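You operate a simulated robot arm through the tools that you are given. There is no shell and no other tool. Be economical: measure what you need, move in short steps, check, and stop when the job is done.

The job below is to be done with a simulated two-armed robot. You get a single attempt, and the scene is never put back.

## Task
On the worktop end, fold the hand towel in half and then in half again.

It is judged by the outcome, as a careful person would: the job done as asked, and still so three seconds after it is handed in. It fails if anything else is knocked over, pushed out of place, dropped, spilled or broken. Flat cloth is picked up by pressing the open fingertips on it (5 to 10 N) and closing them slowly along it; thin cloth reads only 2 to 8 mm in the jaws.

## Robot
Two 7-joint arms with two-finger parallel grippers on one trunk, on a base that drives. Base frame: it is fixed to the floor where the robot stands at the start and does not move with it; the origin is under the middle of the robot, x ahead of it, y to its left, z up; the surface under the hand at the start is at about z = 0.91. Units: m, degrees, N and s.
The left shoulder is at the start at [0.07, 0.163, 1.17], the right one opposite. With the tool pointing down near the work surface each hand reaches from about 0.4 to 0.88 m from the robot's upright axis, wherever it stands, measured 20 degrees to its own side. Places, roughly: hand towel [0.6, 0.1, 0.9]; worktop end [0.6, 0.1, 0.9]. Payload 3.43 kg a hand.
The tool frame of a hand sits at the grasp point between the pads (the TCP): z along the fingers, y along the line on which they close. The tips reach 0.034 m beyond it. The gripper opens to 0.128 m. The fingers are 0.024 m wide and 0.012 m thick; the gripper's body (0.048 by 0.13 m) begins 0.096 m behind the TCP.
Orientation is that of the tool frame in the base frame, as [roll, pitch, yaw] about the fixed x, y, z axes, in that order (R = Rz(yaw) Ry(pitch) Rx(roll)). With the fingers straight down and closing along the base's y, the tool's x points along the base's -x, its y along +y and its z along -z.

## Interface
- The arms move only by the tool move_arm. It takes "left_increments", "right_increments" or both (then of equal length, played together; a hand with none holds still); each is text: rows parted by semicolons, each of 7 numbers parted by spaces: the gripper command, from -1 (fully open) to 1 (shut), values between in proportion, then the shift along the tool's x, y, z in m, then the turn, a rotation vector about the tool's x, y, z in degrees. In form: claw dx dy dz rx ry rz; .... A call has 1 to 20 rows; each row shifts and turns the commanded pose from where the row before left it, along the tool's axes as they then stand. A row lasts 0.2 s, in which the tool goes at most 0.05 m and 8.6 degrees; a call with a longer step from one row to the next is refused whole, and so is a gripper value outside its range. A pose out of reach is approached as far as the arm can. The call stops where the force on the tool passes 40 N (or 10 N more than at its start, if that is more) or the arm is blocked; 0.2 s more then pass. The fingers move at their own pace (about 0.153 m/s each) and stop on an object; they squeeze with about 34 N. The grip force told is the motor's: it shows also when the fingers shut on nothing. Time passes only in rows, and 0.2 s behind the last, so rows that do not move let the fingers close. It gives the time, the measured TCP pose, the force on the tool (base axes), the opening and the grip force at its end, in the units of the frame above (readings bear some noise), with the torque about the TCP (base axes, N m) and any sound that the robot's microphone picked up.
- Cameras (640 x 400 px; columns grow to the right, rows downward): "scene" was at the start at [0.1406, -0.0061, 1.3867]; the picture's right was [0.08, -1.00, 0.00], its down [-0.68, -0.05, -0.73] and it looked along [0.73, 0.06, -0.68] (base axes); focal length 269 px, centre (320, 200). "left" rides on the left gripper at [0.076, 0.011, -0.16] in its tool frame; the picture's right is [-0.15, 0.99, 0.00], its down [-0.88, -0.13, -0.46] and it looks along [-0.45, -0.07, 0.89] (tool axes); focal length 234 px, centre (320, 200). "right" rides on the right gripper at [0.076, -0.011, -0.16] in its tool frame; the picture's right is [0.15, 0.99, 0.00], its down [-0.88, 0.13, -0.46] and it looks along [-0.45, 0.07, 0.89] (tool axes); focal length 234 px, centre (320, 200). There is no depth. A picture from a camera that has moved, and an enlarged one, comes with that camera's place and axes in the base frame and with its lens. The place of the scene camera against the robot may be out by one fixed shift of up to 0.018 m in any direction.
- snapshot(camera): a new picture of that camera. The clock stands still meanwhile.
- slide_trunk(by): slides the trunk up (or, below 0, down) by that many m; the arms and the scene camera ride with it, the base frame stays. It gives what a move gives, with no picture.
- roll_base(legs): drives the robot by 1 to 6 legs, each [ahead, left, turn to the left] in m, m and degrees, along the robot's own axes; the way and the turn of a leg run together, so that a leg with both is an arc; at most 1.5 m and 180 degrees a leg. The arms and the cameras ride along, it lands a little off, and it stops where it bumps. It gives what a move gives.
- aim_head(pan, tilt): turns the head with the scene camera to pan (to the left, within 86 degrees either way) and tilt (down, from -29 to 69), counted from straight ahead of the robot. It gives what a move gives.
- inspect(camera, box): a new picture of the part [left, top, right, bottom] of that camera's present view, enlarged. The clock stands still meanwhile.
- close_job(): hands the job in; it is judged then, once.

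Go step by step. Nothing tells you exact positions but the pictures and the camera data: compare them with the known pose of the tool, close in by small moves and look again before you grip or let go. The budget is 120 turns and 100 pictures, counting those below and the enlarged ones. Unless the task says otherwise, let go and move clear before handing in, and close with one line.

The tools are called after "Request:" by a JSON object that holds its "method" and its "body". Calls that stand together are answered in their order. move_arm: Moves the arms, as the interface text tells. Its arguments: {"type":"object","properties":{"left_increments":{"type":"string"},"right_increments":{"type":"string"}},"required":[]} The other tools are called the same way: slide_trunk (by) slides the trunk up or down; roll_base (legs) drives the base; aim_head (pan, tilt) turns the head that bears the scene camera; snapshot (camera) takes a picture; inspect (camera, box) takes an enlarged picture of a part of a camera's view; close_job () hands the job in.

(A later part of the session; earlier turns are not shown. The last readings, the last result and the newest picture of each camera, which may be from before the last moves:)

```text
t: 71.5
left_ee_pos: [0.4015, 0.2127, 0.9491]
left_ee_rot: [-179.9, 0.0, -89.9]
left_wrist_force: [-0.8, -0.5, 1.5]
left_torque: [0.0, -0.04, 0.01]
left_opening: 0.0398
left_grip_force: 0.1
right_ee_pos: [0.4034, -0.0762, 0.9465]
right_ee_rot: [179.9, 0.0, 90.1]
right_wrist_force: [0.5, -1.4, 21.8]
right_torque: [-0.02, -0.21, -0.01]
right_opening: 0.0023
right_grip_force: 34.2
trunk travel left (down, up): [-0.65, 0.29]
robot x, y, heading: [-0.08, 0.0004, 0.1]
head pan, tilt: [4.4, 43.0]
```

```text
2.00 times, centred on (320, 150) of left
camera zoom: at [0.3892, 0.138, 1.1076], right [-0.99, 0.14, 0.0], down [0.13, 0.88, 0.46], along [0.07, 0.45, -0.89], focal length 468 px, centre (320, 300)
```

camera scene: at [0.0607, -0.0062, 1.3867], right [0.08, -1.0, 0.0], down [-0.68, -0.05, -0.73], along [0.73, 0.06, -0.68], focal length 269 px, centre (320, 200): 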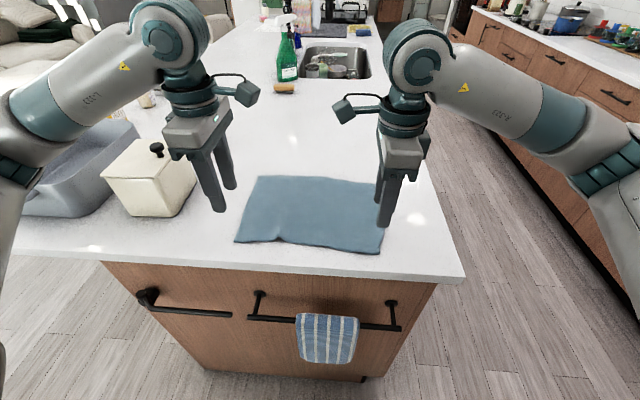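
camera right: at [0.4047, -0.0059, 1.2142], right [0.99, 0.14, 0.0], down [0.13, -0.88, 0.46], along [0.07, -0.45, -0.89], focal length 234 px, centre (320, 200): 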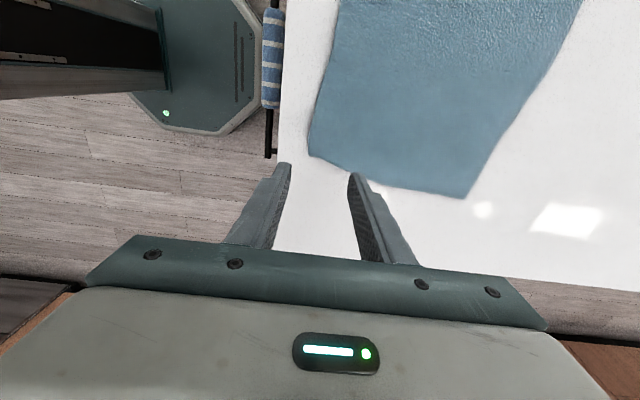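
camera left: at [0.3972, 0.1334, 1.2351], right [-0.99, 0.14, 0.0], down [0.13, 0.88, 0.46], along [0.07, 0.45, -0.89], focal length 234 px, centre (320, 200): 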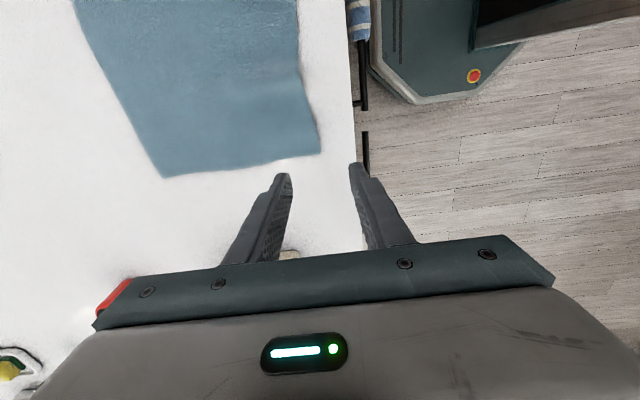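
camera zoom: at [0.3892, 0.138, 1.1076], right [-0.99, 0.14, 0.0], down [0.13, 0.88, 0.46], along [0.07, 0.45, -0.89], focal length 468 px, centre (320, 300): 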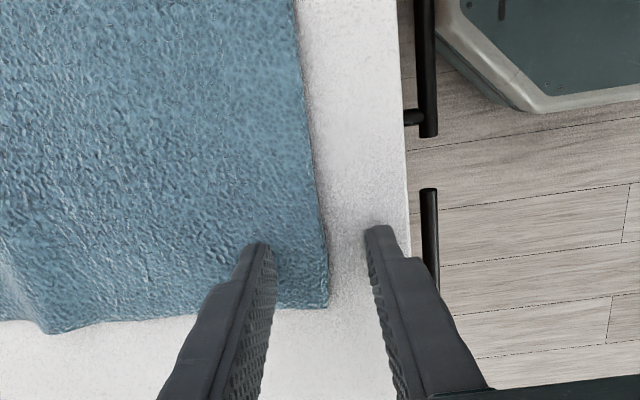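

Request:
{"method": "move_arm", "body": {"left_increments": "0.375 0 0 0.0015 0 0 0; 0.375 0 0 0.0005 0 0 0; 0.4 0 0 0 0 0 0; 0.43 0 0 0 0 0 0; 0.46 0 0 0 0 0 0; 0.49 0 0 0 0 0 0; 0.52 0 0 0 0 0 0; 0.55 0 0 0 0 0 0; 0.58 0 0 0 0 0 0; 0.61 0 0 0 0 0 0; 0.64 0 0 0 0 0 0; 0.67 0 0 0 0 0 0; 0.7 0 0 0 0 0 0"}}

Request:
{"method": "inspect", "body": {"camera": "left", "box": [160, 50, 480, 250]}}

```text
t: 74.3
left_ee_pos: [0.3995, 0.2143, 0.9469]
left_ee_rot: [-179.9, 0.0, -89.8]
left_wrist_force: [-1.7, -0.9, 14.7]
left_torque: [-0.01, -0.16, 0.0]
left_opening: 0.0196
left_grip_force: 1.2
right_ee_pos: [0.4027, -0.0762, 0.948]
right_ee_rot: [180.0, 0.0, 90.0]
right_wrist_force: [3.6, 1.1, 17.0]
right_torque: [0.09, -0.28, 0.01]
right_opening: 0.0025
right_grip_force: 34.0
trunk travel left (down, up): [-0.65, 0.29]
robot x, y, heading: [-0.0831, -0.003, 0.1]
head pan, tilt: [4.4, 43.0]
```

```text
2.00 times, centred on (320, 150) of left
camera zoom: at [0.3886, 0.1375, 1.1059], right [-0.99, 0.14, 0.0], down [0.13, 0.88, 0.46], along [0.07, 0.45, -0.89], focal length 468 px, centre (320, 300)
```

zoom: 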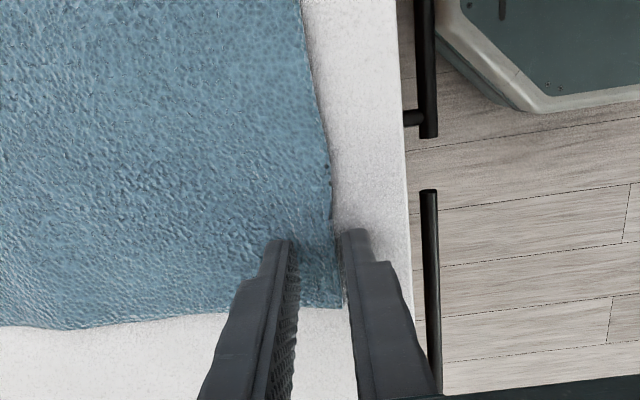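

Request:
{"method": "move_arm", "body": {"left_increments": "0.72 0 0 -0.0004 0 0 0; 0.74 0 0 0 0 0 0; 0.76 0 0 0 0 0 0; 0.78 0 0 0 0 0 0; 0.8 0 0 0 0 0 0; 0.82 0 0 -0.0003 0 0 0; 0.84 0 0 0 0 0 0; 0.86 0 0 0 0 0 0; 0.88 0 0 0 0 0 0; 0.9 0 0 -0.0003 0 0 0; 0.92 0 0 0 0 0 0; 0.94 0 0 0 0 0 0; 0.97 0 0 0 0 0 0; 1 0 0 0 0 0 0; 1 0 0 0 0 0 0; 1 0 0 0 0 0 0"}}

Request:
{"method": "inspect", "body": {"camera": "left", "box": [160, 50, 480, 250]}}

```text
t: 77.7
left_ee_pos: [0.4011, 0.2138, 0.9472]
left_ee_rot: [-179.8, 0.0, -89.9]
left_wrist_force: [1.0, -0.3, 7.7]
left_torque: [-0.03, -0.07, -0.01]
left_opening: 0.0
left_grip_force: 33.0
right_ee_pos: [0.4032, -0.0777, 0.9461]
right_ee_rot: [179.8, -0.1, 90.0]
right_wrist_force: [-0.2, 0.1, 18.8]
right_torque: [0.04, -0.11, 0.01]
right_opening: 0.0024
right_grip_force: 34.1
trunk travel left (down, up): [-0.65, 0.29]
robot x, y, heading: [-0.0836, 0.0014, -0.1]
head pan, tilt: [4.4, 43.0]
```

```text
2.00 times, centred on (320, 150) of left
camera zoom: at [0.3897, 0.1378, 1.1065], right [-0.99, 0.14, 0.0], down [0.13, 0.88, 0.46], along [0.07, 0.45, -0.89], focal length 468 px, centre (320, 300)
```

zoom: 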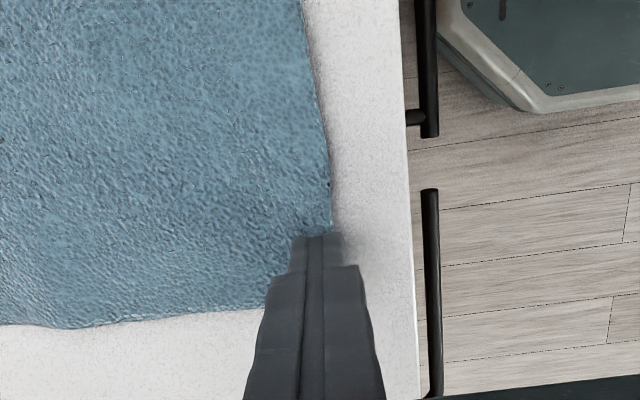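

Missed again, though the right side worked with this same approach. I push the corner back again and retry with a slightly bigger bite and no easing.

Request:
{"method": "move_arm", "body": {"left_increments": "1 0 0 -0.015 0 0 0; 0.4 0 -0.018 0 0 0 0; 0.4 0 0 0 0 0 0; 0.4 0 0 0.0125 0 0 0; 0.4 0 0 0.003 0 0 0; 0.4 0 -0.005 0 0 0 0; 0.4 0 -0.005 0 0 0 0; 0.4 0 -0.005 0 0 0 0; 0.4 0 -0.005 0 0 0 0; 0.4 0 0 -0.02 0 0 0; 0.22 0 0.02 0 0 0 0; 0.22 0 0 0 0 0 0; 0.22 0 0 0 0 0 0"}}

Request:
{"method": "inspect", "body": {"camera": "left", "box": [160, 50, 480, 250]}}

```text
t: 80.5
left_ee_pos: [0.4199, 0.2133, 0.9676]
left_ee_rot: [-179.9, 0.0, -89.9]
left_wrist_force: [0.4, -0.4, -0.1]
left_torque: [0.0, 0.02, 0.0]
left_opening: 0.0499
left_grip_force: 0.0
right_ee_pos: [0.4031, -0.0761, 0.9473]
right_ee_rot: [179.8, 0.0, 89.9]
right_wrist_force: [-2.3, -1.0, 21.4]
right_torque: [-0.01, -0.06, -0.01]
right_opening: 0.0026
right_grip_force: 33.6
trunk travel left (down, up): [-0.65, 0.29]
robot x, y, heading: [-0.079, 0.0029, -0.0]
head pan, tilt: [4.4, 43.0]
```

```text
2.00 times, centred on (320, 150) of left
camera zoom: at [0.4072, 0.1383, 1.1267], right [-0.99, 0.14, 0.0], down [0.13, 0.88, 0.46], along [0.07, 0.45, -0.89], focal length 468 px, centre (320, 300)
```

zoom: 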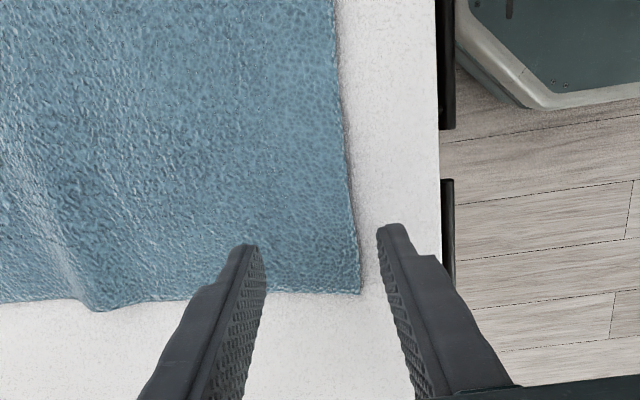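

Request:
{"method": "move_arm", "body": {"left_increments": "0.22 0 0.006 0.017 0 0 0; 0.22 0 0 0.002 0 0 0; 0.22 0 0 0.0015 0 0 0; 0.25 0 0 0.0005 0 0 0; 0.29 0 0 0 0 0 0; 0.33 0 0 0 0 0 0; 0.37 0 0 0 0 0 0; 0.41 0 0 0 0 0 0; 0.45 0 0 0 0 0 0; 0.49 0 0 0 0 0 0; 0.53 0 0 0 0 0 0; 0.57 0 0 0 0 0 0; 0.6 0 0 0 0 0 0"}}

Request:
{"method": "inspect", "body": {"camera": "left", "box": [160, 50, 480, 250]}}

```text
t: 83.3
left_ee_pos: [0.4134, 0.2139, 0.9472]
left_ee_rot: [-179.9, -0.1, -90.0]
left_wrist_force: [0.3, -0.7, 12.3]
left_torque: [-0.03, -0.2, 0.02]
left_opening: 0.0255
left_grip_force: 0.0
right_ee_pos: [0.4025, -0.0773, 0.9463]
right_ee_rot: [-180.0, 0.0, 90.0]
right_wrist_force: [1.8, 0.7, 16.6]
right_torque: [0.04, -0.17, -0.04]
right_opening: 0.0026
right_grip_force: 33.8
trunk travel left (down, up): [-0.65, 0.29]
robot x, y, heading: [-0.0792, 0.0017, -0.1]
head pan, tilt: [4.4, 43.0]
```

```text
2.00 times, centred on (320, 150) of left
camera zoom: at [0.4014, 0.1373, 1.106], right [-0.99, 0.14, 0.0], down [0.13, 0.88, 0.46], along [0.07, 0.45, -0.89], focal length 468 px, centre (320, 300)
```

zoom: 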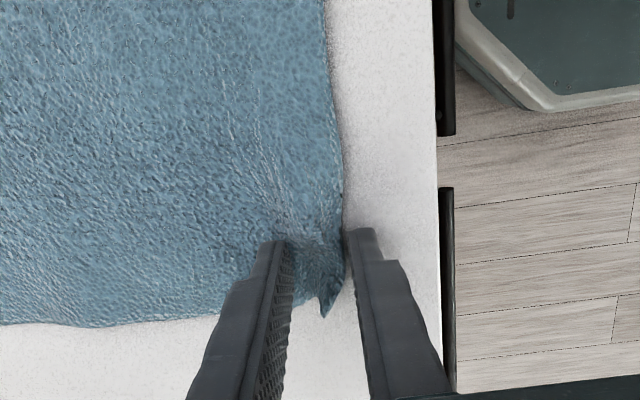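

A hump is forming between the fingers with the edge standing up. I continue closing.

Request:
{"method": "move_arm", "body": {"left_increments": "0.62 0 0 0 0 0 0; 0.64 0 0 0 0 0 0; 0.66 0 0 0 0 0 0; 0.68 0 0 0 0 0 0; 0.7 0 0 0 0 0 0; 0.73 0 0 0 0 0 0; 0.76 0 0 0 0 0 0; 0.79 0 0 0 0 0 0; 0.82 0 0 0 0 0 0; 0.85 0 0 0 0 0 0; 0.88 0 0 0 0 0 0; 0.91 0 0 0 0 0 0; 0.94 0 0 0 0 0 0; 0.97 0 0 0 0 0 0; 1 0 0 0 0 0 0; 1 0 0 0 0 0 0; 1 0 0 0 0 0 0"}}

Request:
{"method": "inspect", "body": {"camera": "left", "box": [160, 50, 480, 250]}}

```text
t: 86.9
left_ee_pos: [0.4135, 0.2132, 0.9474]
left_ee_rot: [-179.9, -0.1, -89.8]
left_wrist_force: [3.1, -0.2, 13.2]
left_torque: [-0.01, -0.26, 0.03]
left_opening: 0.0047
left_grip_force: 34.1
right_ee_pos: [0.4037, -0.0763, 0.9471]
right_ee_rot: [179.9, 0.0, 90.0]
right_wrist_force: [-0.4, 0.4, 17.7]
right_torque: [0.06, -0.17, 0.02]
right_opening: 0.0025
right_grip_force: 34.2
trunk travel left (down, up): [-0.65, 0.29]
robot x, y, heading: [-0.081, -0.0019, 0.1]
head pan, tilt: [4.4, 43.0]
```

```text
2.00 times, centred on (320, 150) of left
camera zoom: at [0.4016, 0.1374, 1.1059], right [-0.99, 0.14, 0.0], down [0.13, 0.88, 0.46], along [0.07, 0.45, -0.89], focal length 468 px, centre (320, 300)
```

zoom: 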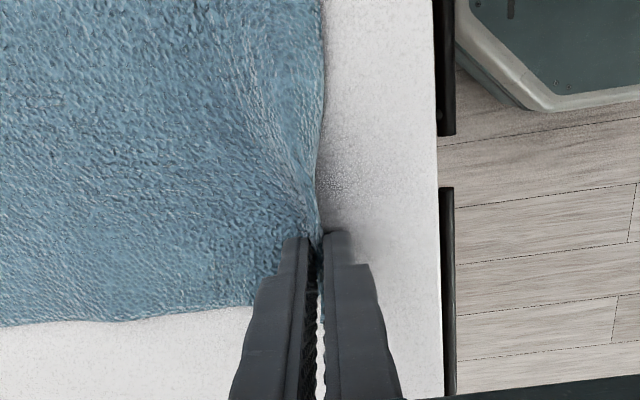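

Both hands hold the near edge (4.7 mm and 2.5 mm) with no flap outside. I carry it slowly along a quarter circle up to above the fold line.

Request:
{"method": "move_arm", "body": {"left_increments": "1 -0.0005 -0.0019 -0.0145 0 0 0; 1 -0.0005 -0.0019 -0.0145 0 0 0; 1 -0.0005 -0.0056 -0.0135 0 0 0; 1 -0.0005 -0.0056 -0.0135 0 0 0; 1 -0.0005 -0.0089 -0.0116 0 0 0; 1 -0.0005 -0.0089 -0.0116 0 0 0; 1 -0.0005 -0.0116 -0.0089 0 0 0; 1 -0.0005 -0.0116 -0.0089 0 0 0; 1 -0.0005 -0.0135 -0.0056 0 0 0; 1 -0.0005 -0.0135 -0.0056 0 0 0; 1 -0.0005 -0.0145 -0.0019 0 0 0; 1 -0.0005 -0.0145 -0.0019 0 0 0; 1 0 0 0 0 0 0", "right_increments": "1 -0.0005 0.0019 -0.0145 0 0 0; 1 -0.0005 0.0019 -0.0145 0 0 0; 1 -0.0005 0.0056 -0.0135 0 0 0; 1 -0.0005 0.0056 -0.0135 0 0 0; 1 -0.0005 0.0089 -0.0116 0 0 0; 1 -0.0005 0.0089 -0.0116 0 0 0; 1 -0.0005 0.0116 -0.0089 0 0 0; 1 -0.0005 0.0116 -0.0089 0 0 0; 1 -0.0005 0.0135 -0.0056 0 0 0; 1 -0.0005 0.0135 -0.0056 0 0 0; 1 -0.0005 0.0145 -0.0019 0 0 0; 1 -0.0005 0.0145 -0.0019 0 0 0; 1 0 0 0 0 0 0"}}

Request:
{"method": "snapshot", "body": {"camera": "scene"}}

Request:
{"method": "snapshot", "body": {"camera": "left"}}

Request:
{"method": "snapshot", "body": {"camera": "right"}}

```text
t: 89.7
left_ee_pos: [0.5285, 0.2194, 1.0589]
left_ee_rot: [180.0, -0.1, -89.9]
left_wrist_force: [-0.9, -1.5, -0.2]
left_torque: [-0.09, -0.06, 0.01]
left_opening: 0.0044
left_grip_force: 34.1
right_ee_pos: [0.5177, -0.083, 1.059]
right_ee_rot: [-180.0, 0.0, 90.0]
right_wrist_force: [-0.1, 1.9, 0.4]
right_torque: [0.07, -0.02, 0.02]
right_opening: 0.0022
right_grip_force: 33.7
trunk travel left (down, up): [-0.65, 0.29]
robot x, y, heading: [-0.0785, -0.0004, -0.2]
head pan, tilt: [4.4, 43.0]
```

```text
35 pictures are left
camera scene: at [0.0603, -0.0061, 1.3867], right [0.08, -1.0, 0.0], down [-0.68, -0.05, -0.73], along [0.73, 0.06, -0.68], focal length 269 px, centre (320, 200)
```

scene: 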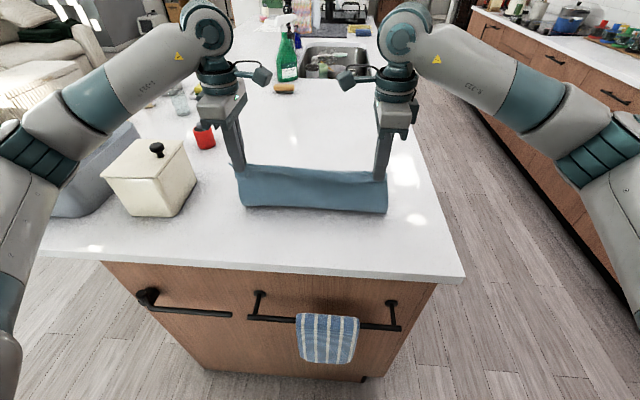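

```text
34 pictures are left
camera left: at [0.516, 0.1444, 1.2171], right [-0.99, 0.15, 0.0], down [0.13, 0.88, 0.46], along [0.07, 0.45, -0.89], focal length 234 px, centre (320, 200)
```

left: 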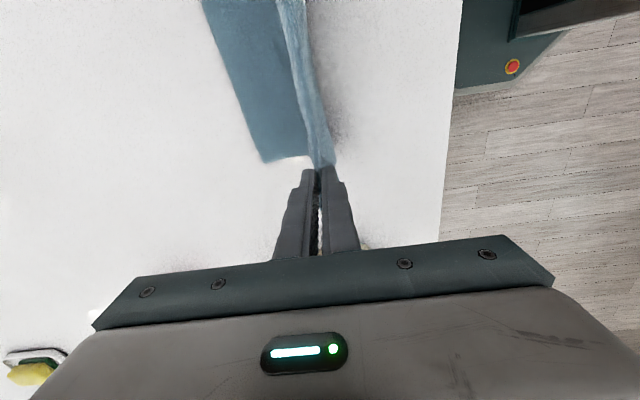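

```text
33 pictures are left
camera right: at [0.5068, -0.0081, 1.2191], right [0.99, 0.15, 0.0], down [0.13, -0.88, 0.46], along [0.07, -0.45, -0.89], focal length 234 px, centre (320, 200)
```

right: 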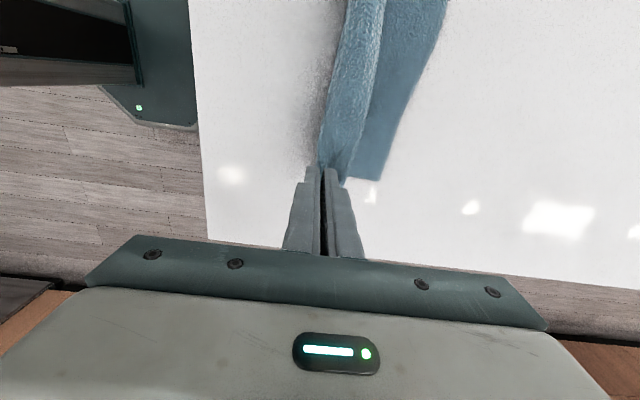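

The fold is forming nicely: the lower layer lies flat with its far corners at about [0.605,0.232] and [0.607,-0.119]. I continue over, shifting 1.6 cm to −y to align the corners, and tilt the palms forward so the edge comes out pointing ahead.

Request:
{"method": "move_arm", "body": {"left_increments": "1 0.004 -0.01 0.0025 0 0 0; 1 0.004 -0.01 0.0025 0 0 0; 1 0.004 -0.01 0.0025 0 0 0; 1 0.004 -0.01 0.0025 0 0 0; 1 0 0 0 -7 0 0; 1 0 0 0 -7 0 0; 1 0 0 0 -7 0 0; 1 0 0 0 -7 0 0; 1 0 0 0 -7 0 0; 1 0 -0.0109 0.007 0 0 0; 1 0 -0.0109 0.007 0 0 0; 1 0 -0.0109 0.007 0 0 0; 1 0 -0.0109 0.007 0 0 0; 1 0 -0.0109 0.007 0 0 0; 1 0 -0.0109 0.007 0 0 0; 1 0 0 0 0 0 0", "right_increments": "1 -0.004 0.01 0.0025 0 0 0; 1 -0.004 0.01 0.0025 0 0 0; 1 -0.004 0.01 0.0025 0 0 0; 1 -0.004 0.01 0.0025 0 0 0; 1 0 0 0 7 0 0; 1 0 0 0 7 0 0; 1 0 0 0 7 0 0; 1 0 0 0 7 0 0; 1 0 0 0 7 0 0; 1 0 0.013 0.0055 0 0 0; 1 0 0.013 0.0055 0 0 0; 1 0 0.013 0.0055 0 0 0; 1 0 0.013 0.0055 0 0 0; 1 0 0.013 0.0055 0 0 0; 1 0 0.013 0.0055 0 0 0; 1 0 0 0 0 0 0"}}

Request:
{"method": "snapshot", "body": {"camera": "scene"}}

Request:
{"method": "snapshot", "body": {"camera": "left"}}

Request:
{"method": "snapshot", "body": {"camera": "right"}}

```text
t: 93.1
left_ee_pos: [0.5957, 0.2039, 0.9758]
left_ee_rot: [145.0, 0.0, -89.9]
left_wrist_force: [0.5, -1.7, -0.4]
left_torque: [-0.07, -0.13, 0.03]
left_opening: 0.0042
left_grip_force: 33.4
right_ee_pos: [0.6023, -0.0997, 0.9764]
right_ee_rot: [-145.1, -0.1, 90.0]
right_wrist_force: [-0.2, 2.9, 0.8]
right_torque: [0.06, -0.06, -0.03]
right_opening: 0.0023
right_grip_force: 34.2
trunk travel left (down, up): [-0.65, 0.29]
robot x, y, heading: [-0.0769, -0.0005, -0.1]
head pan, tilt: [4.4, 43.0]
```

```text
32 pictures are left
camera scene: at [0.0602, -0.0067, 1.3867], right [0.08, -1.0, 0.0], down [-0.68, -0.05, -0.73], along [0.73, 0.06, -0.68], focal length 269 px, centre (320, 200)
```

scene: 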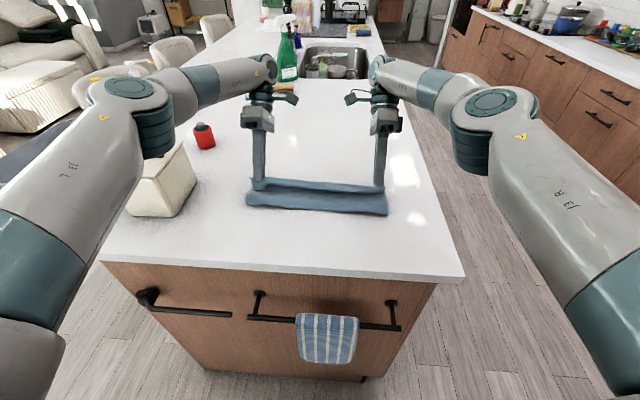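

```text
31 pictures are left
camera left: at [0.6774, 0.1273, 1.1122], right [-0.81, 0.14, 0.57], down [0.37, 0.88, 0.3], along [-0.46, 0.45, -0.77], focal length 234 px, centre (320, 200)
```

left: 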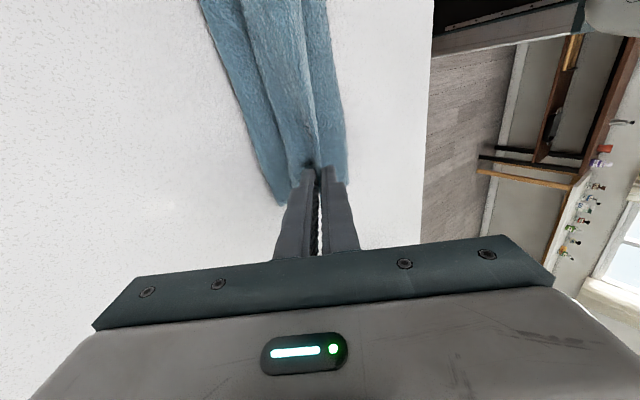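

```text
30 pictures are left
camera right: at [0.6841, -0.0258, 1.1145], right [0.81, 0.15, -0.57], down [0.37, -0.88, 0.3], along [-0.46, -0.45, -0.77], focal length 234 px, centre (320, 200)
```

right: 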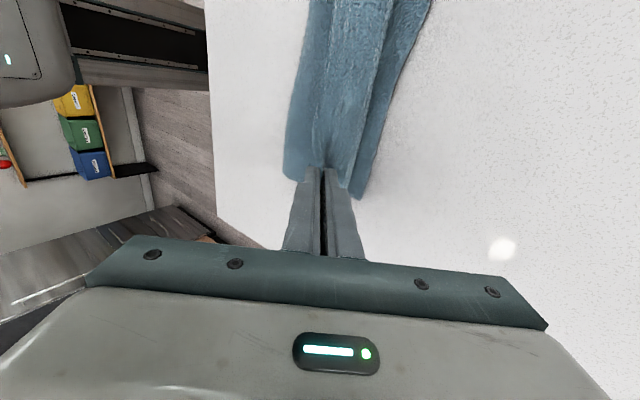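

Still well aligned, and the lower layer hasn't moved. I set the edge down at the far edge.

Request:
{"method": "move_arm", "body": {"left_increments": "1 0 -0.0077 0.004 0 0 0; 1 0 -0.0077 0.004 0 0 0; 1 0 -0.0077 0.004 0 0 0; 1 0 0 0 0 0 0", "right_increments": "1 0 0.0085 0.0034 0 0 0; 1 0 0.0085 0.0034 0 0 0; 1 0 0.0085 0.0034 0 0 0; 1 0 0 0 0 0 0"}}

Request:
{"method": "inspect", "body": {"camera": "left", "box": [160, 50, 480, 250]}}

Request:
{"method": "inspect", "body": {"camera": "right", "box": [160, 50, 480, 250]}}

```text
t: 94.1
left_ee_pos: [0.6078, 0.2039, 0.9527]
left_ee_rot: [145.1, 0.1, -90.0]
left_wrist_force: [-0.2, -3.4, 1.8]
left_torque: [-0.15, -0.03, 0.09]
left_opening: 0.004
left_grip_force: 34.3
right_ee_pos: [0.6081, -0.1002, 0.9566]
right_ee_rot: [-145.0, 0.0, 90.0]
right_wrist_force: [2.5, 3.1, 10.4]
right_torque: [0.15, 0.08, -0.05]
right_opening: 0.0024
right_grip_force: 34.0
right hand out of reach, approached as far as the arm can: row 2, 3
trunk travel left (down, up): [-0.65, 0.29]
robot x, y, heading: [-0.0796, -0.0017, 0.0]
head pan, tilt: [4.4, 43.0]
```

```text
2.00 times, centred on (320, 150) of left
camera zoom: at [0.6892, 0.128, 1.0901], right [-0.81, 0.15, 0.57], down [0.37, 0.88, 0.3], along [-0.46, 0.45, -0.77], focal length 468 px, centre (320, 300)
```

zoom: 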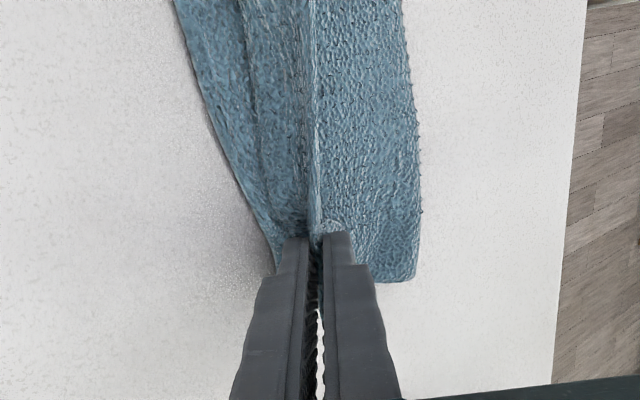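

```text
2.00 times, centred on (320, 150) of right
camera zoom: at [0.6912, -0.0258, 1.0951], right [0.81, 0.15, -0.57], down [0.37, -0.88, 0.3], along [-0.45, -0.45, -0.77], focal length 468 px, centre (320, 300)
```

zoom: 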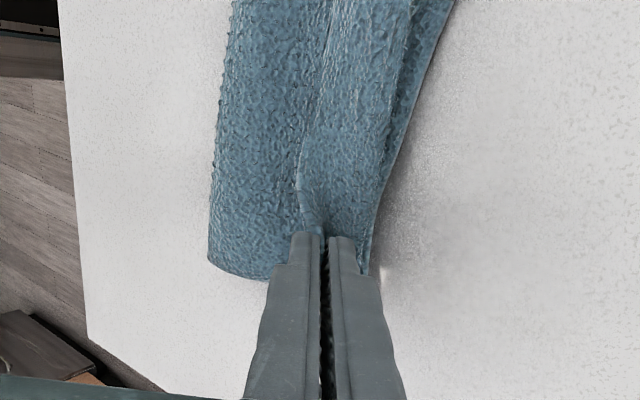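

Both edges are down close to the far edge (the right hand is at its reach limit, about 1 cm short). I release gently and withdraw along the fingers.

Request:
{"method": "move_arm", "body": {"left_increments": "1 0 0 0 0 0 0; 0.9 0 0 0 0 0 0; 0.8 0 0 0 0 0 0; 0.7 0 0 0 0 0 0; 0.65 0 0 0 0 0 0; 0.65 0 0 -0.01 0 0 0; 0.65 0 0 -0.015 0 0 0; 0.65 0 0 -0.025 0 0 0; 0.65 0 0 -0.03 0 0 0; 0.65 0 0 0 0 0 0", "right_increments": "1 0 0 -0.001 0 0 0; 0.9 0 0 0 0 0 0; 0.8 0 0 0 0 0 0; 0.7 0 0 0 0 0 0; 0.65 0 0 0 0 0 0; 0.65 0 0 -0.01 0 0 0; 0.65 0 0 -0.015 0 0 0; 0.65 0 0 -0.025 0 0 0; 0.65 0 0 -0.03 0 0 0; 0.65 0 0 0 0 0 0"}}

Request:
{"method": "snapshot", "body": {"camera": "left"}}

Request:
{"method": "snapshot", "body": {"camera": "right"}}

Request:
{"method": "inspect", "body": {"camera": "scene", "box": [220, 130, 420, 255]}}

```text
t: 96.3
left_ee_pos: [0.6147, 0.205, 1.0128]
left_ee_rot: [145.1, -0.1, -89.9]
left_wrist_force: [-0.7, -0.5, 0.6]
left_torque: [-0.06, 0.02, 0.01]
left_opening: 0.0223
left_grip_force: 0.4
left hand out of reach, approached as far as the arm can: row 7, 8, 9
right_ee_pos: [0.6066, -0.1055, 1.0128]
right_ee_rot: [-145.0, 0.0, 90.0]
right_wrist_force: [0.4, 0.5, -0.8]
right_torque: [0.01, 0.03, 0.01]
right_opening: 0.0223
right_grip_force: 0.0
right hand out of reach, approached as far as the arm can: row 6, 7, 8, 9
trunk travel left (down, up): [-0.65, 0.29]
robot x, y, heading: [-0.08, 0.0005, 0.2]
head pan, tilt: [4.4, 43.0]
```

```text
27 pictures are left
camera left: at [0.6969, 0.13, 1.1502], right [-0.81, 0.14, 0.57], down [0.37, 0.88, 0.3], along [-0.46, 0.45, -0.77], focal length 234 px, centre (320, 200)
```

left: 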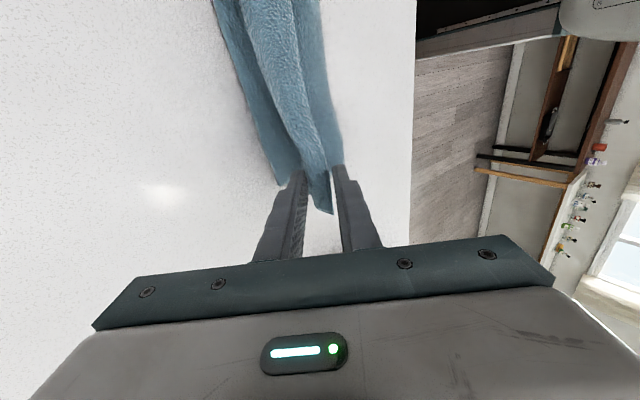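

```text
26 pictures are left
camera right: at [0.6887, -0.0304, 1.1512], right [0.81, 0.15, -0.57], down [0.37, -0.88, 0.3], along [-0.46, -0.45, -0.77], focal length 234 px, centre (320, 200)
```

right: 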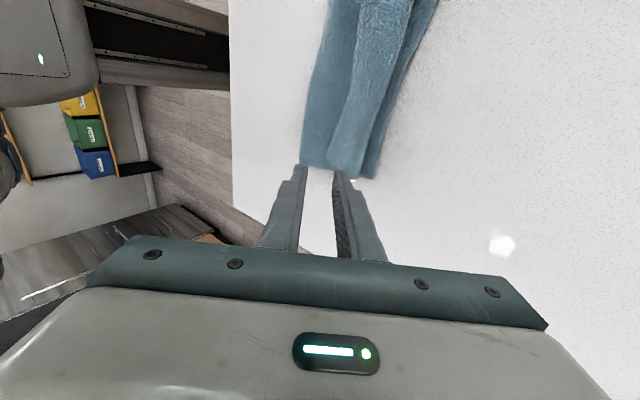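

```text
3.20 times, centred on (320, 192) of scene
camera zoom: at [0.0615, -0.006, 1.3865], right [0.08, -1.0, 0.0], down [-0.68, -0.05, -0.73], along [0.73, 0.06, -0.68], focal length 861 px, centre (320, 224)
```

zoom: 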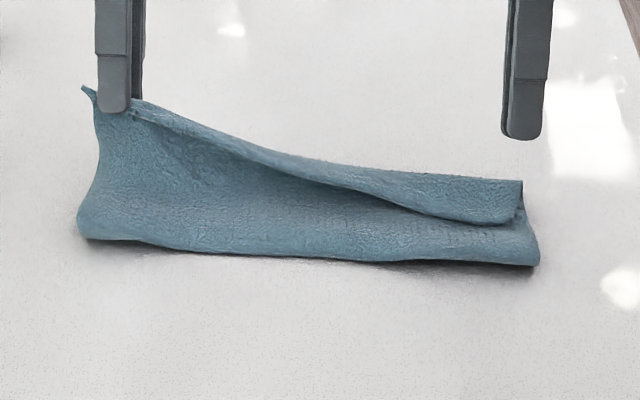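

The right side released well, but the left fingers lifted the corner because the tilted retreat was out of reach. I lower the left again, turn it upright in place, open, and go straight up.

Request:
{"method": "move_arm", "body": {"left_increments": "0.65 0 -0.007 0.0122 0 0 0; 0.65 0 -0.007 0.0122 0 0 0; 0.65 0 -0.007 0.0122 0 0 0; 0.65 0 -0.007 0.0118 0 0 0; 0.65 0 0.004 0 7 0 0; 0.65 0 0.004 0 7 0 0; 0.65 0 0.004 0 7 0 0; 0.65 0 0.004 0 7 0 0; 0.65 0 0.003 0 7 0 0; 0.4 0 0 0 0 0 0; 0.2 0 0 0 0 0 0; 0.2 0 0 0 0 0 0", "right_increments": "0.65 0 0 0 0 0 0; 0.65 0 0 0 0 0 0; 0.65 0 0 0 0 0 0; 0.65 0 0 0 0 0 0; 0.65 0 0 0 -7 0 0; 0.65 0 0 0 -7 0 0; 0.65 0 0 0 -7 0 0; 0.65 0 0 0 -7 0 0; 0.65 0 0 0 -7 0 0; 0.65 0 0 0 0 0 0; 0.65 0 0 0 0 0 0; 0.65 0 0 0 0 0 0"}}

Request:
{"method": "snapshot", "body": {"camera": "left"}}

Request:
{"method": "inspect", "body": {"camera": "scene", "box": [220, 130, 420, 255]}}

```text
t: 98.9
left_ee_pos: [0.5927, 0.2042, 0.9653]
left_ee_rot: [-180.0, 0.0, -90.0]
left_wrist_force: [0.7, 0.2, -0.3]
left_torque: [-0.01, -0.02, 0.01]
left_opening: 0.0513
left_grip_force: 0.0
right_ee_pos: [0.6061, -0.1077, 1.0128]
right_ee_rot: [-179.9, 0.0, 90.0]
right_wrist_force: [-0.3, 0.7, 0.2]
right_torque: [0.0, -0.02, -0.02]
right_opening: 0.0222
right_grip_force: 0.0
trunk travel left (down, up): [-0.65, 0.29]
robot x, y, heading: [-0.0806, 0.0002, 0.3]
head pan, tilt: [4.4, 43.0]
```

```text
24 pictures are left
camera left: at [0.5804, 0.1291, 1.1241], right [-0.99, 0.14, 0.0], down [0.13, 0.88, 0.46], along [0.07, 0.45, -0.89], focal length 234 px, centre (320, 200)
```

left: 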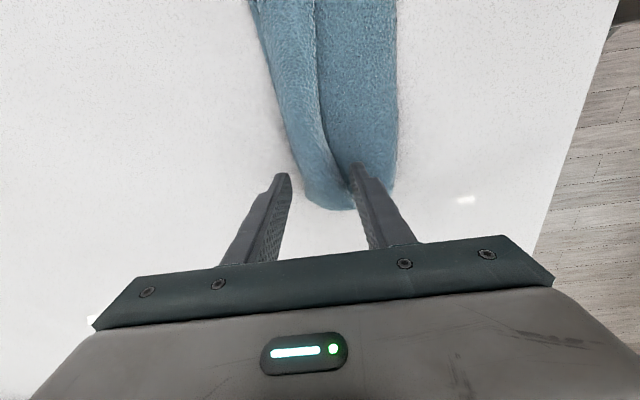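

```text
3.20 times, centred on (320, 192) of scene
camera zoom: at [0.0607, -0.0062, 1.3867], right [0.08, -1.0, 0.0], down [-0.68, -0.05, -0.73], along [0.73, 0.06, -0.68], focal length 861 px, centre (320, 224)
```

zoom: 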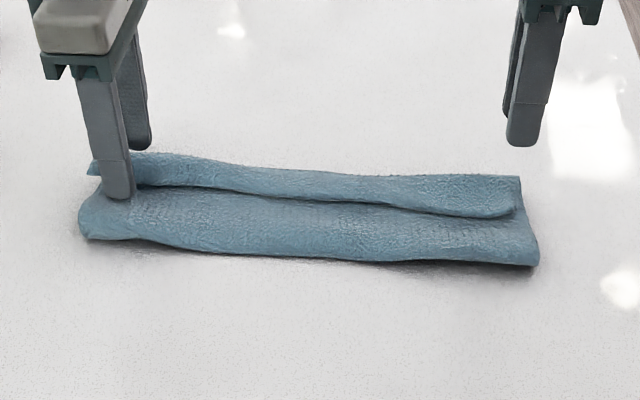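

The left side is released too, but the top edge seems curled back along a strip. I raise both hands and look closer.

Request:
{"method": "move_arm", "body": {"left_increments": "0.2 0 0 -0.03 0 0 0; 0.2 0 0 -0.04 0 0 0; 0.2 -0.03 0 -0.02 0 0 0; 0.2 -0.03 0 0 0 0 0; 0.2 0 0 0 0 0 0", "right_increments": "0.2 0 0 -0.02 0 0 0; 0.2 0 0 -0.02 0 0 0; 0.2 -0.02 0 0 0 0 0; 0.2 -0.02 0 0 0 0 0; 0.2 0 0 0 0 0 0"}}

Request:
{"method": "inspect", "body": {"camera": "scene", "box": [240, 160, 400, 260]}}

Request:
{"method": "inspect", "body": {"camera": "right", "box": [240, 0, 480, 150]}}

Request:
{"method": "inspect", "body": {"camera": "left", "box": [200, 0, 440, 150]}}

```text
t: 100.1
left_ee_pos: [0.5888, 0.265, 1.0571]
left_ee_rot: [-180.0, 0.0, -89.8]
left_wrist_force: [0.6, -0.1, 0.4]
left_torque: [0.01, 0.02, 0.01]
left_opening: 0.0513
left_grip_force: 0.2
right_ee_pos: [0.6076, -0.1463, 1.053]
right_ee_rot: [179.9, -0.1, 90.0]
right_wrist_force: [-0.2, -0.2, 0.3]
right_torque: [0.0, 0.01, -0.01]
right_opening: 0.0513
right_grip_force: 0.0
trunk travel left (down, up): [-0.65, 0.29]
robot x, y, heading: [-0.0804, 0.0011, 0.0]
head pan, tilt: [4.4, 43.0]
```

```text
4.00 times, centred on (320, 210) of scene
camera zoom: at [0.0609, -0.0064, 1.3867], right [0.08, -1.0, 0.0], down [-0.68, -0.05, -0.73], along [0.73, 0.06, -0.68], focal length 1076 px, centre (320, 160)
```

zoom: 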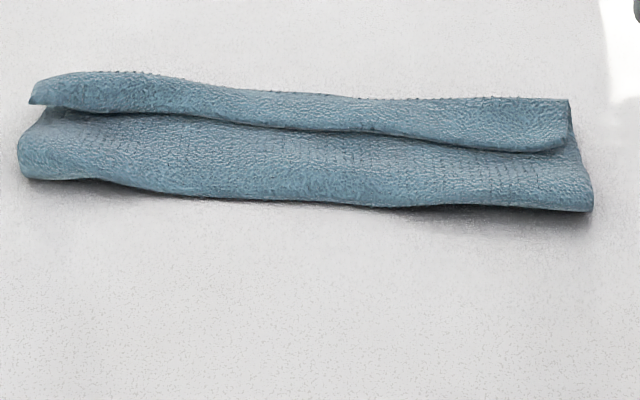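

```text
2.67 times, centred on (360, 75) of right
camera zoom: at [0.5965, -0.0715, 1.2139], right [0.99, 0.15, 0.0], down [0.13, -0.88, 0.46], along [0.07, -0.45, -0.89], focal length 624 px, centre (213, 533)
```

zoom: 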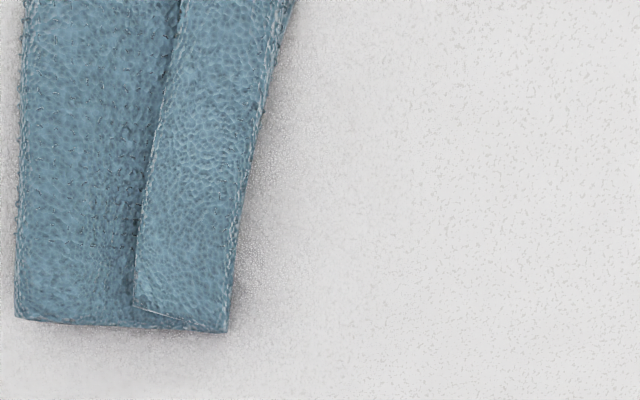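

```text
2.67 times, centred on (320, 75) of left
camera zoom: at [0.5775, 0.1895, 1.2159], right [-0.99, 0.14, 0.0], down [0.13, 0.88, 0.46], along [0.07, 0.45, -0.89], focal length 624 px, centre (320, 533)
```

zoom: 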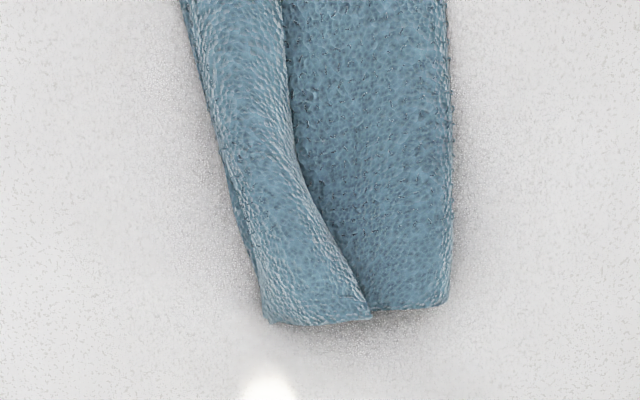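

The top layer's edge strip (about 4 cm) has fallen back toward the robot, and the fold line has crept forward. That isn't a clean half-fold. I'll take hold of that raised edge (x≈0.567) with both hands, open the fold back out and redo it more carefully.

Request:
{"method": "move_arm", "body": {"left_increments": "0.22 0.02 0.007 0.01 0 0 0; 0.22 0.02 0.007 0.02 0 0 0; 0.22 0.02 0.008 0.02 0 0 0; 0.22 0 0 0.03 0 0 0; 0.22 0 0 0.01 0 0 0; 0.22 0 0 0.004 0 0 0; 0.22 0 0 0 0 0 0", "right_increments": "0.22 0.02 -0.014 0.01 0 0 0; 0.22 0.02 -0.014 0.02 0 0 0; 0.22 0.0213 -0.0136 0.02 0 0 0; 0.22 0 0 0.028 0 0 0; 0.22 0 0 0.01 0 0 0; 0.22 0 0 0.002 0 0 0; 0.22 0 0 0 0 0 0"}}

Request:
{"method": "inspect", "body": {"camera": "left", "box": [160, 50, 480, 250]}}

```text
t: 101.7
left_ee_pos: [0.57, 0.2062, 0.9627]
left_ee_rot: [-179.9, 0.0, -89.9]
left_wrist_force: [0.6, 0.5, 2.2]
left_torque: [-0.01, 0.0, 0.02]
left_opening: 0.0498
left_grip_force: 0.0
right_ee_pos: [0.566, -0.086, 0.9627]
right_ee_rot: [179.9, 0.0, 90.0]
right_wrist_force: [0.6, -0.6, 0.8]
right_torque: [-0.03, 0.03, 0.01]
right_opening: 0.0499
right_grip_force: 0.0
trunk travel left (down, up): [-0.65, 0.29]
robot x, y, heading: [-0.0816, 0.0033, -0.0]
head pan, tilt: [4.4, 43.0]
```

```text
2.00 times, centred on (320, 150) of left
camera zoom: at [0.5579, 0.13, 1.122], right [-0.99, 0.14, 0.0], down [0.13, 0.88, 0.46], along [0.07, 0.45, -0.89], focal length 468 px, centre (320, 300)
```

zoom: 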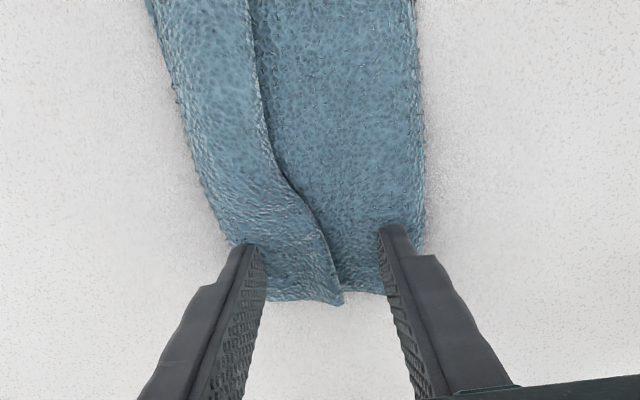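

The fingers straddle the flap's edge. I press lightly (the load falls on the thicker flap) and close.

Request:
{"method": "move_arm", "body": {"left_increments": "0.22 0 0 0.003 0 0 0; 0.25 0 0 0.001 0 0 0; 0.29 0 0 0 0 0 0; 0.33 0 0 0 0 0 0; 0.37 0 0 0 0 0 0; 0.41 0 0 0 0 0 0; 0.45 0 0 0 0 0 0; 0.49 0 0 0 0 0 0; 0.53 0 0 0 0 0 0; 0.57 0 0 0 0 0 0; 0.61 0 0 0 0 0 0; 0.65 0 0 0 0 0 0; 0.69 0 0 0 0 0 0; 0.73 0 0 0 0 0 0; 0.77 0 0 0 0 0 0; 0.82 0 0 0 0 0 0; 0.87 0 0 0 0 0 0; 0.93 0 0 0 0 0 0; 1 0 0 0 0 0 0; 1 0 0 0 0 0 0", "right_increments": "0.22 0 0 0.004 0 0 0; 0.25 0 0 0.002 0 0 0; 0.29 0 0 0 0 0 0; 0.33 0 0 0 0 0 0; 0.37 0 0 0 0 0 0; 0.41 0 0 0 0 0 0; 0.45 0 0 0 0 0 0; 0.49 0 0 0 0 0 0; 0.53 0 0 0 0 0 0; 0.57 0 0 0 0 0 0; 0.61 0 0 0 0 0 0; 0.65 0 0 0 0 0 0; 0.69 0 0 0 0 0 0; 0.73 0 0 0 0 0 0; 0.77 0 0 0 0 0 0; 0.82 0 0 0 0 0 0; 0.87 0 0 0 0 0 0; 0.93 0 0 0 0 0 0; 1 0 0 0 0 0 0; 1 0 0 0 0 0 0"}}

Request:
{"method": "inspect", "body": {"camera": "left", "box": [160, 50, 480, 250]}}

```text
t: 105.9
left_ee_pos: [0.5698, 0.2055, 0.9589]
left_ee_rot: [180.0, 0.0, -90.0]
left_wrist_force: [0.8, -0.1, 1.7]
left_torque: [-0.04, -0.02, 0.01]
left_opening: 0.0085
left_grip_force: 34.6
right_ee_pos: [0.5638, -0.0858, 0.9583]
right_ee_rot: [179.9, 0.0, 90.0]
right_wrist_force: [-0.2, 0.6, 1.3]
right_torque: [0.05, 0.02, -0.02]
right_opening: 0.0026
right_grip_force: 33.5
trunk travel left (down, up): [-0.65, 0.29]
robot x, y, heading: [-0.0796, -0.0006, 0.2]
head pan, tilt: [4.4, 43.0]
```

```text
2.00 times, centred on (320, 150) of left
camera zoom: at [0.5584, 0.1296, 1.1171], right [-0.99, 0.14, 0.0], down [0.13, 0.88, 0.46], along [0.07, 0.45, -0.89], focal length 468 px, centre (320, 300)
```

zoom: 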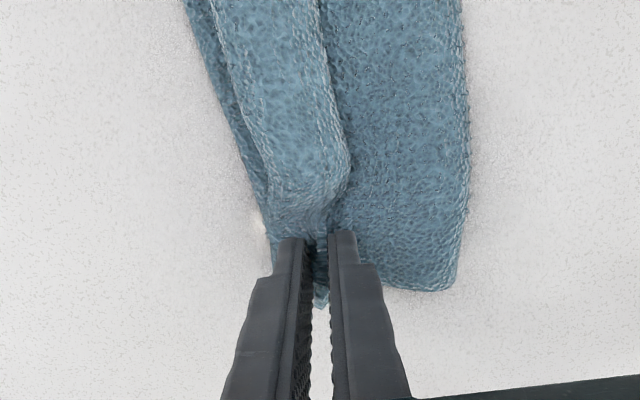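

Both hands hold (8.5 and 2.6 mm). I raise them and look at what was caught.

Request:
{"method": "move_arm", "body": {"left_increments": "1 0 0 -0.015 0 0 0; 1 0 0.003 -0.015 0 0 0; 1 0 0.005 -0.015 0 0 0; 1 0 0.005 -0.015 0 0 0; 1 0 0.006 -0.015 0 0 0; 1 0 0.006 -0.015 0 0 0; 1 0 0.006 -0.01 0 0 0; 1 0 0.006 -0.01 0 0 0; 1 0 0 0 0 0 0", "right_increments": "1 0 0 -0.015 0 0 0; 1 0 -0.003 -0.015 0 0 0; 1 0 -0.005 -0.015 0 0 0; 1 0 -0.005 -0.015 0 0 0; 1 0 -0.006 -0.015 0 0 0; 1 0 -0.006 -0.015 0 0 0; 1 0 -0.006 -0.01 0 0 0; 1 0 -0.006 -0.01 0 0 0; 1 0 0 0 0 0 0"}}

Request:
{"method": "snapshot", "body": {"camera": "scene"}}

Request:
{"method": "inspect", "body": {"camera": "left", "box": [160, 0, 480, 200]}}

```text
t: 107.9
left_ee_pos: [0.5318, 0.2052, 1.0674]
left_ee_rot: [180.0, 0.1, -89.9]
left_wrist_force: [0.1, 0.0, -0.4]
left_torque: [0.0, 0.02, -0.02]
left_opening: 0.0077
left_grip_force: 34.2
right_ee_pos: [0.5273, -0.0841, 1.0673]
right_ee_rot: [-180.0, 0.0, 90.0]
right_wrist_force: [-0.7, 0.9, 0.2]
right_torque: [0.04, -0.02, -0.04]
right_opening: 0.0023
right_grip_force: 33.9
trunk travel left (down, up): [-0.65, 0.29]
robot x, y, heading: [-0.0814, 0.0005, 0.1]
head pan, tilt: [4.4, 43.0]
```

```text
17 pictures are left
camera scene: at [0.0611, -0.0062, 1.3866], right [0.08, -1.0, 0.0], down [-0.68, -0.05, -0.73], along [0.73, 0.06, -0.68], focal length 269 px, centre (320, 200)
```

scene: 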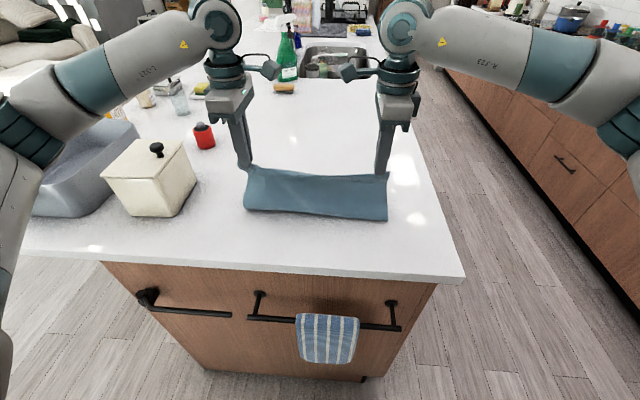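

```text
2.00 times, centred on (320, 100) of left
camera zoom: at [0.5216, 0.13, 1.2259], right [-0.99, 0.14, 0.0], down [0.13, 0.88, 0.46], along [0.07, 0.45, -0.89], focal length 468 px, centre (320, 400)
```

zoom: 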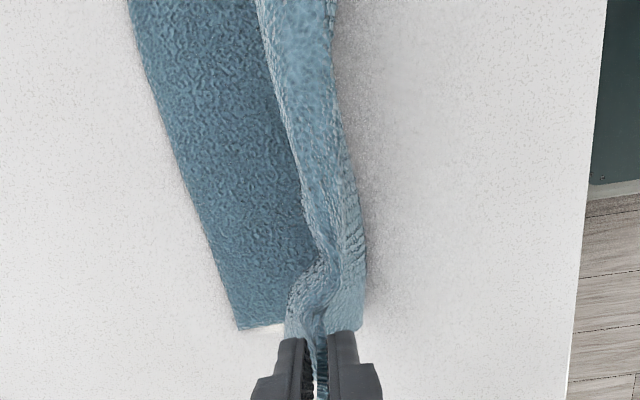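

Only the upper layer is held, and the lower layer's far edge is at x≈0.594. The fold line should therefore be at 0.475. I swing the edge back to the robot side to re-lay the lower half, then return on a tighter arc (radius 0.097) so nothing gets dragged.

Request:
{"method": "move_arm", "body": {"left_increments": "1 0 0.014 0.005 0 0 0; 1 0 0.014 0.005 0 0 0; 1 0 0.014 0.005 0 0 0; 1 0 0.014 0.005 0 0 0; 1 0 0.011 0.0102 0 0 0; 1 0 0.011 0.0102 0 0 0; 1 0 0.011 0.0102 0 0 0; 1 0 0.011 0.0102 0 0 0; 1 0 0.011 0.0102 0 0 0; 1 0 0 0 0 0 0", "right_increments": "1 0 -0.014 0.005 0 0 0; 1 0 -0.014 0.005 0 0 0; 1 0 -0.014 0.005 0 0 0; 1 0 -0.014 0.005 0 0 0; 1 0 -0.011 0.0102 0 0 0; 1 0 -0.011 0.0102 0 0 0; 1 0 -0.011 0.0102 0 0 0; 1 0 -0.011 0.0102 0 0 0; 1 0 -0.011 0.0102 0 0 0; 1 0 0 0 0 0 0"}}

Request:
{"method": "snapshot", "body": {"camera": "right"}}

```text
t: 110.1
left_ee_pos: [0.4228, 0.2054, 0.9963]
left_ee_rot: [179.9, 0.0, -90.0]
left_wrist_force: [-0.4, -0.6, 0.2]
left_torque: [0.01, 0.01, 0.01]
left_opening: 0.0078
left_grip_force: 34.1
right_ee_pos: [0.4158, -0.0858, 0.9973]
right_ee_rot: [-180.0, 0.1, 89.9]
right_wrist_force: [0.0, -0.4, 0.4]
right_torque: [0.03, 0.02, -0.05]
right_opening: 0.0024
right_grip_force: 34.1
trunk travel left (down, up): [-0.65, 0.29]
robot x, y, heading: [-0.0827, 0.0043, 0.0]
head pan, tilt: [4.4, 43.0]
```

```text
15 pictures are left
camera right: at [0.4048, -0.0102, 1.157], right [0.99, 0.15, 0.0], down [0.13, -0.88, 0.46], along [0.07, -0.45, -0.89], focal length 234 px, centre (320, 200)
```

right: 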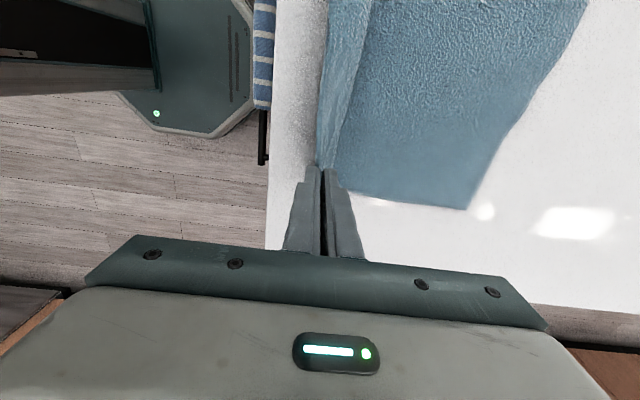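

The lower half lies flat with its right far corner at [0.603,-0.121]. I return along the tighter arc, adjusting y and the small skew.

Request:
{"method": "move_arm", "body": {"left_increments": "1 0.0005 -0.002 -0.011 0 0 0; 1 0.0005 -0.002 -0.011 0 0 0; 1 0.0005 -0.002 -0.011 0 0 0; 1 0.0005 -0.012 -0.0033 0 0 0; 1 0.0005 -0.012 -0.0033 0 0 0; 1 0.0005 -0.012 -0.0033 0 0 0; 1 0.0005 -0.012 -0.0033 0 0 0; 1 0.0005 -0.012 0.0033 0 0 0; 1 0.0005 -0.012 0.0033 0 0 0; 1 0.0005 -0.012 0.0033 0 0 0; 1 0.0005 -0.012 0.0033 0 0 0; 1 0.0005 -0.0118 0.0118 0 0 0; 1 0.0005 -0.0118 0.0118 0 0 0; 1 0.0005 -0.0118 0.0118 0 0 0; 1 0 0 0 0 0 0", "right_increments": "1 -0.001 0.003 -0.011 0 0 0; 1 -0.001 0.003 -0.011 0 0 0; 1 -0.001 0.003 -0.011 0 0 0; 1 -0.001 0.013 -0.0033 0 0 0; 1 -0.001 0.013 -0.0033 0 0 0; 1 -0.001 0.013 -0.0033 0 0 0; 1 -0.001 0.013 -0.0033 0 0 0; 1 -0.001 0.013 0.0033 0 0 0; 1 -0.001 0.013 0.0033 0 0 0; 1 -0.001 0.013 0.0033 0 0 0; 1 -0.001 0.013 0.0033 0 0 0; 1 -0.001 0.0128 0.0118 0 0 0; 1 -0.001 0.0128 0.0118 0 0 0; 1 -0.001 0.0128 0.0118 0 0 0; 1 0 0 0 0 0 0"}}

Request:
{"method": "snapshot", "body": {"camera": "scene"}}

Request:
{"method": "snapshot", "body": {"camera": "left"}}

```text
t: 113.3
left_ee_pos: [0.5602, 0.1988, 0.9944]
left_ee_rot: [180.0, 0.0, -89.9]
left_wrist_force: [0.8, -0.8, 0.0]
left_torque: [0.01, -0.02, 0.01]
left_opening: 0.0079
left_grip_force: 33.6
right_ee_pos: [0.5677, -0.0995, 0.9931]
right_ee_rot: [-180.0, 0.0, 90.0]
right_wrist_force: [1.3, 1.0, -0.2]
right_torque: [0.02, 0.03, -0.06]
right_opening: 0.0025
right_grip_force: 34.4
trunk travel left (down, up): [-0.65, 0.29]
robot x, y, heading: [-0.0801, -0.0005, 0.3]
head pan, tilt: [4.4, 43.0]
```

```text
14 pictures are left
camera scene: at [0.0601, -0.0061, 1.3868], right [0.08, -1.0, 0.0], down [-0.68, -0.05, -0.73], along [0.73, 0.06, -0.68], focal length 269 px, centre (320, 200)
```

scene: 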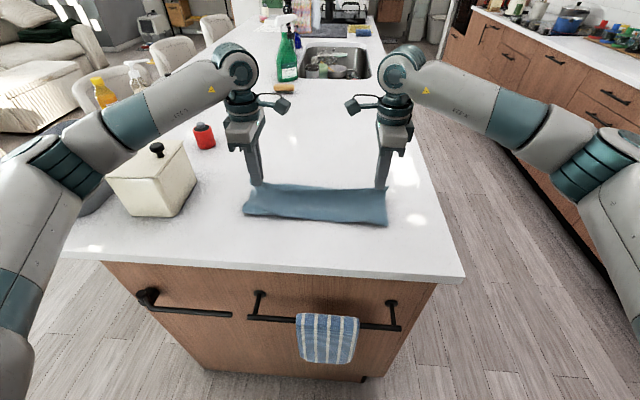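

```text
13 pictures are left
camera left: at [0.5476, 0.1229, 1.1527], right [-0.99, 0.14, 0.0], down [0.13, 0.88, 0.46], along [0.07, 0.45, -0.89], focal length 234 px, centre (320, 200)
```

left: 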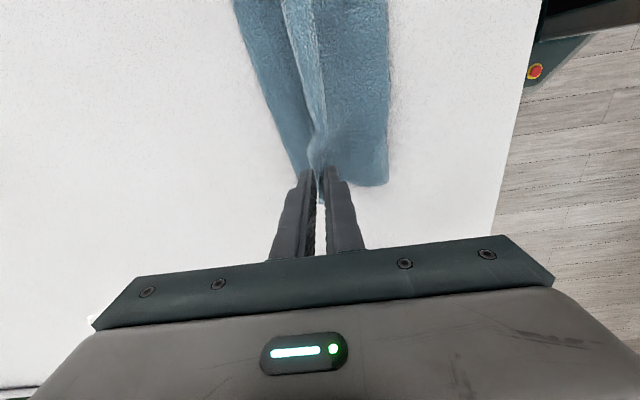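

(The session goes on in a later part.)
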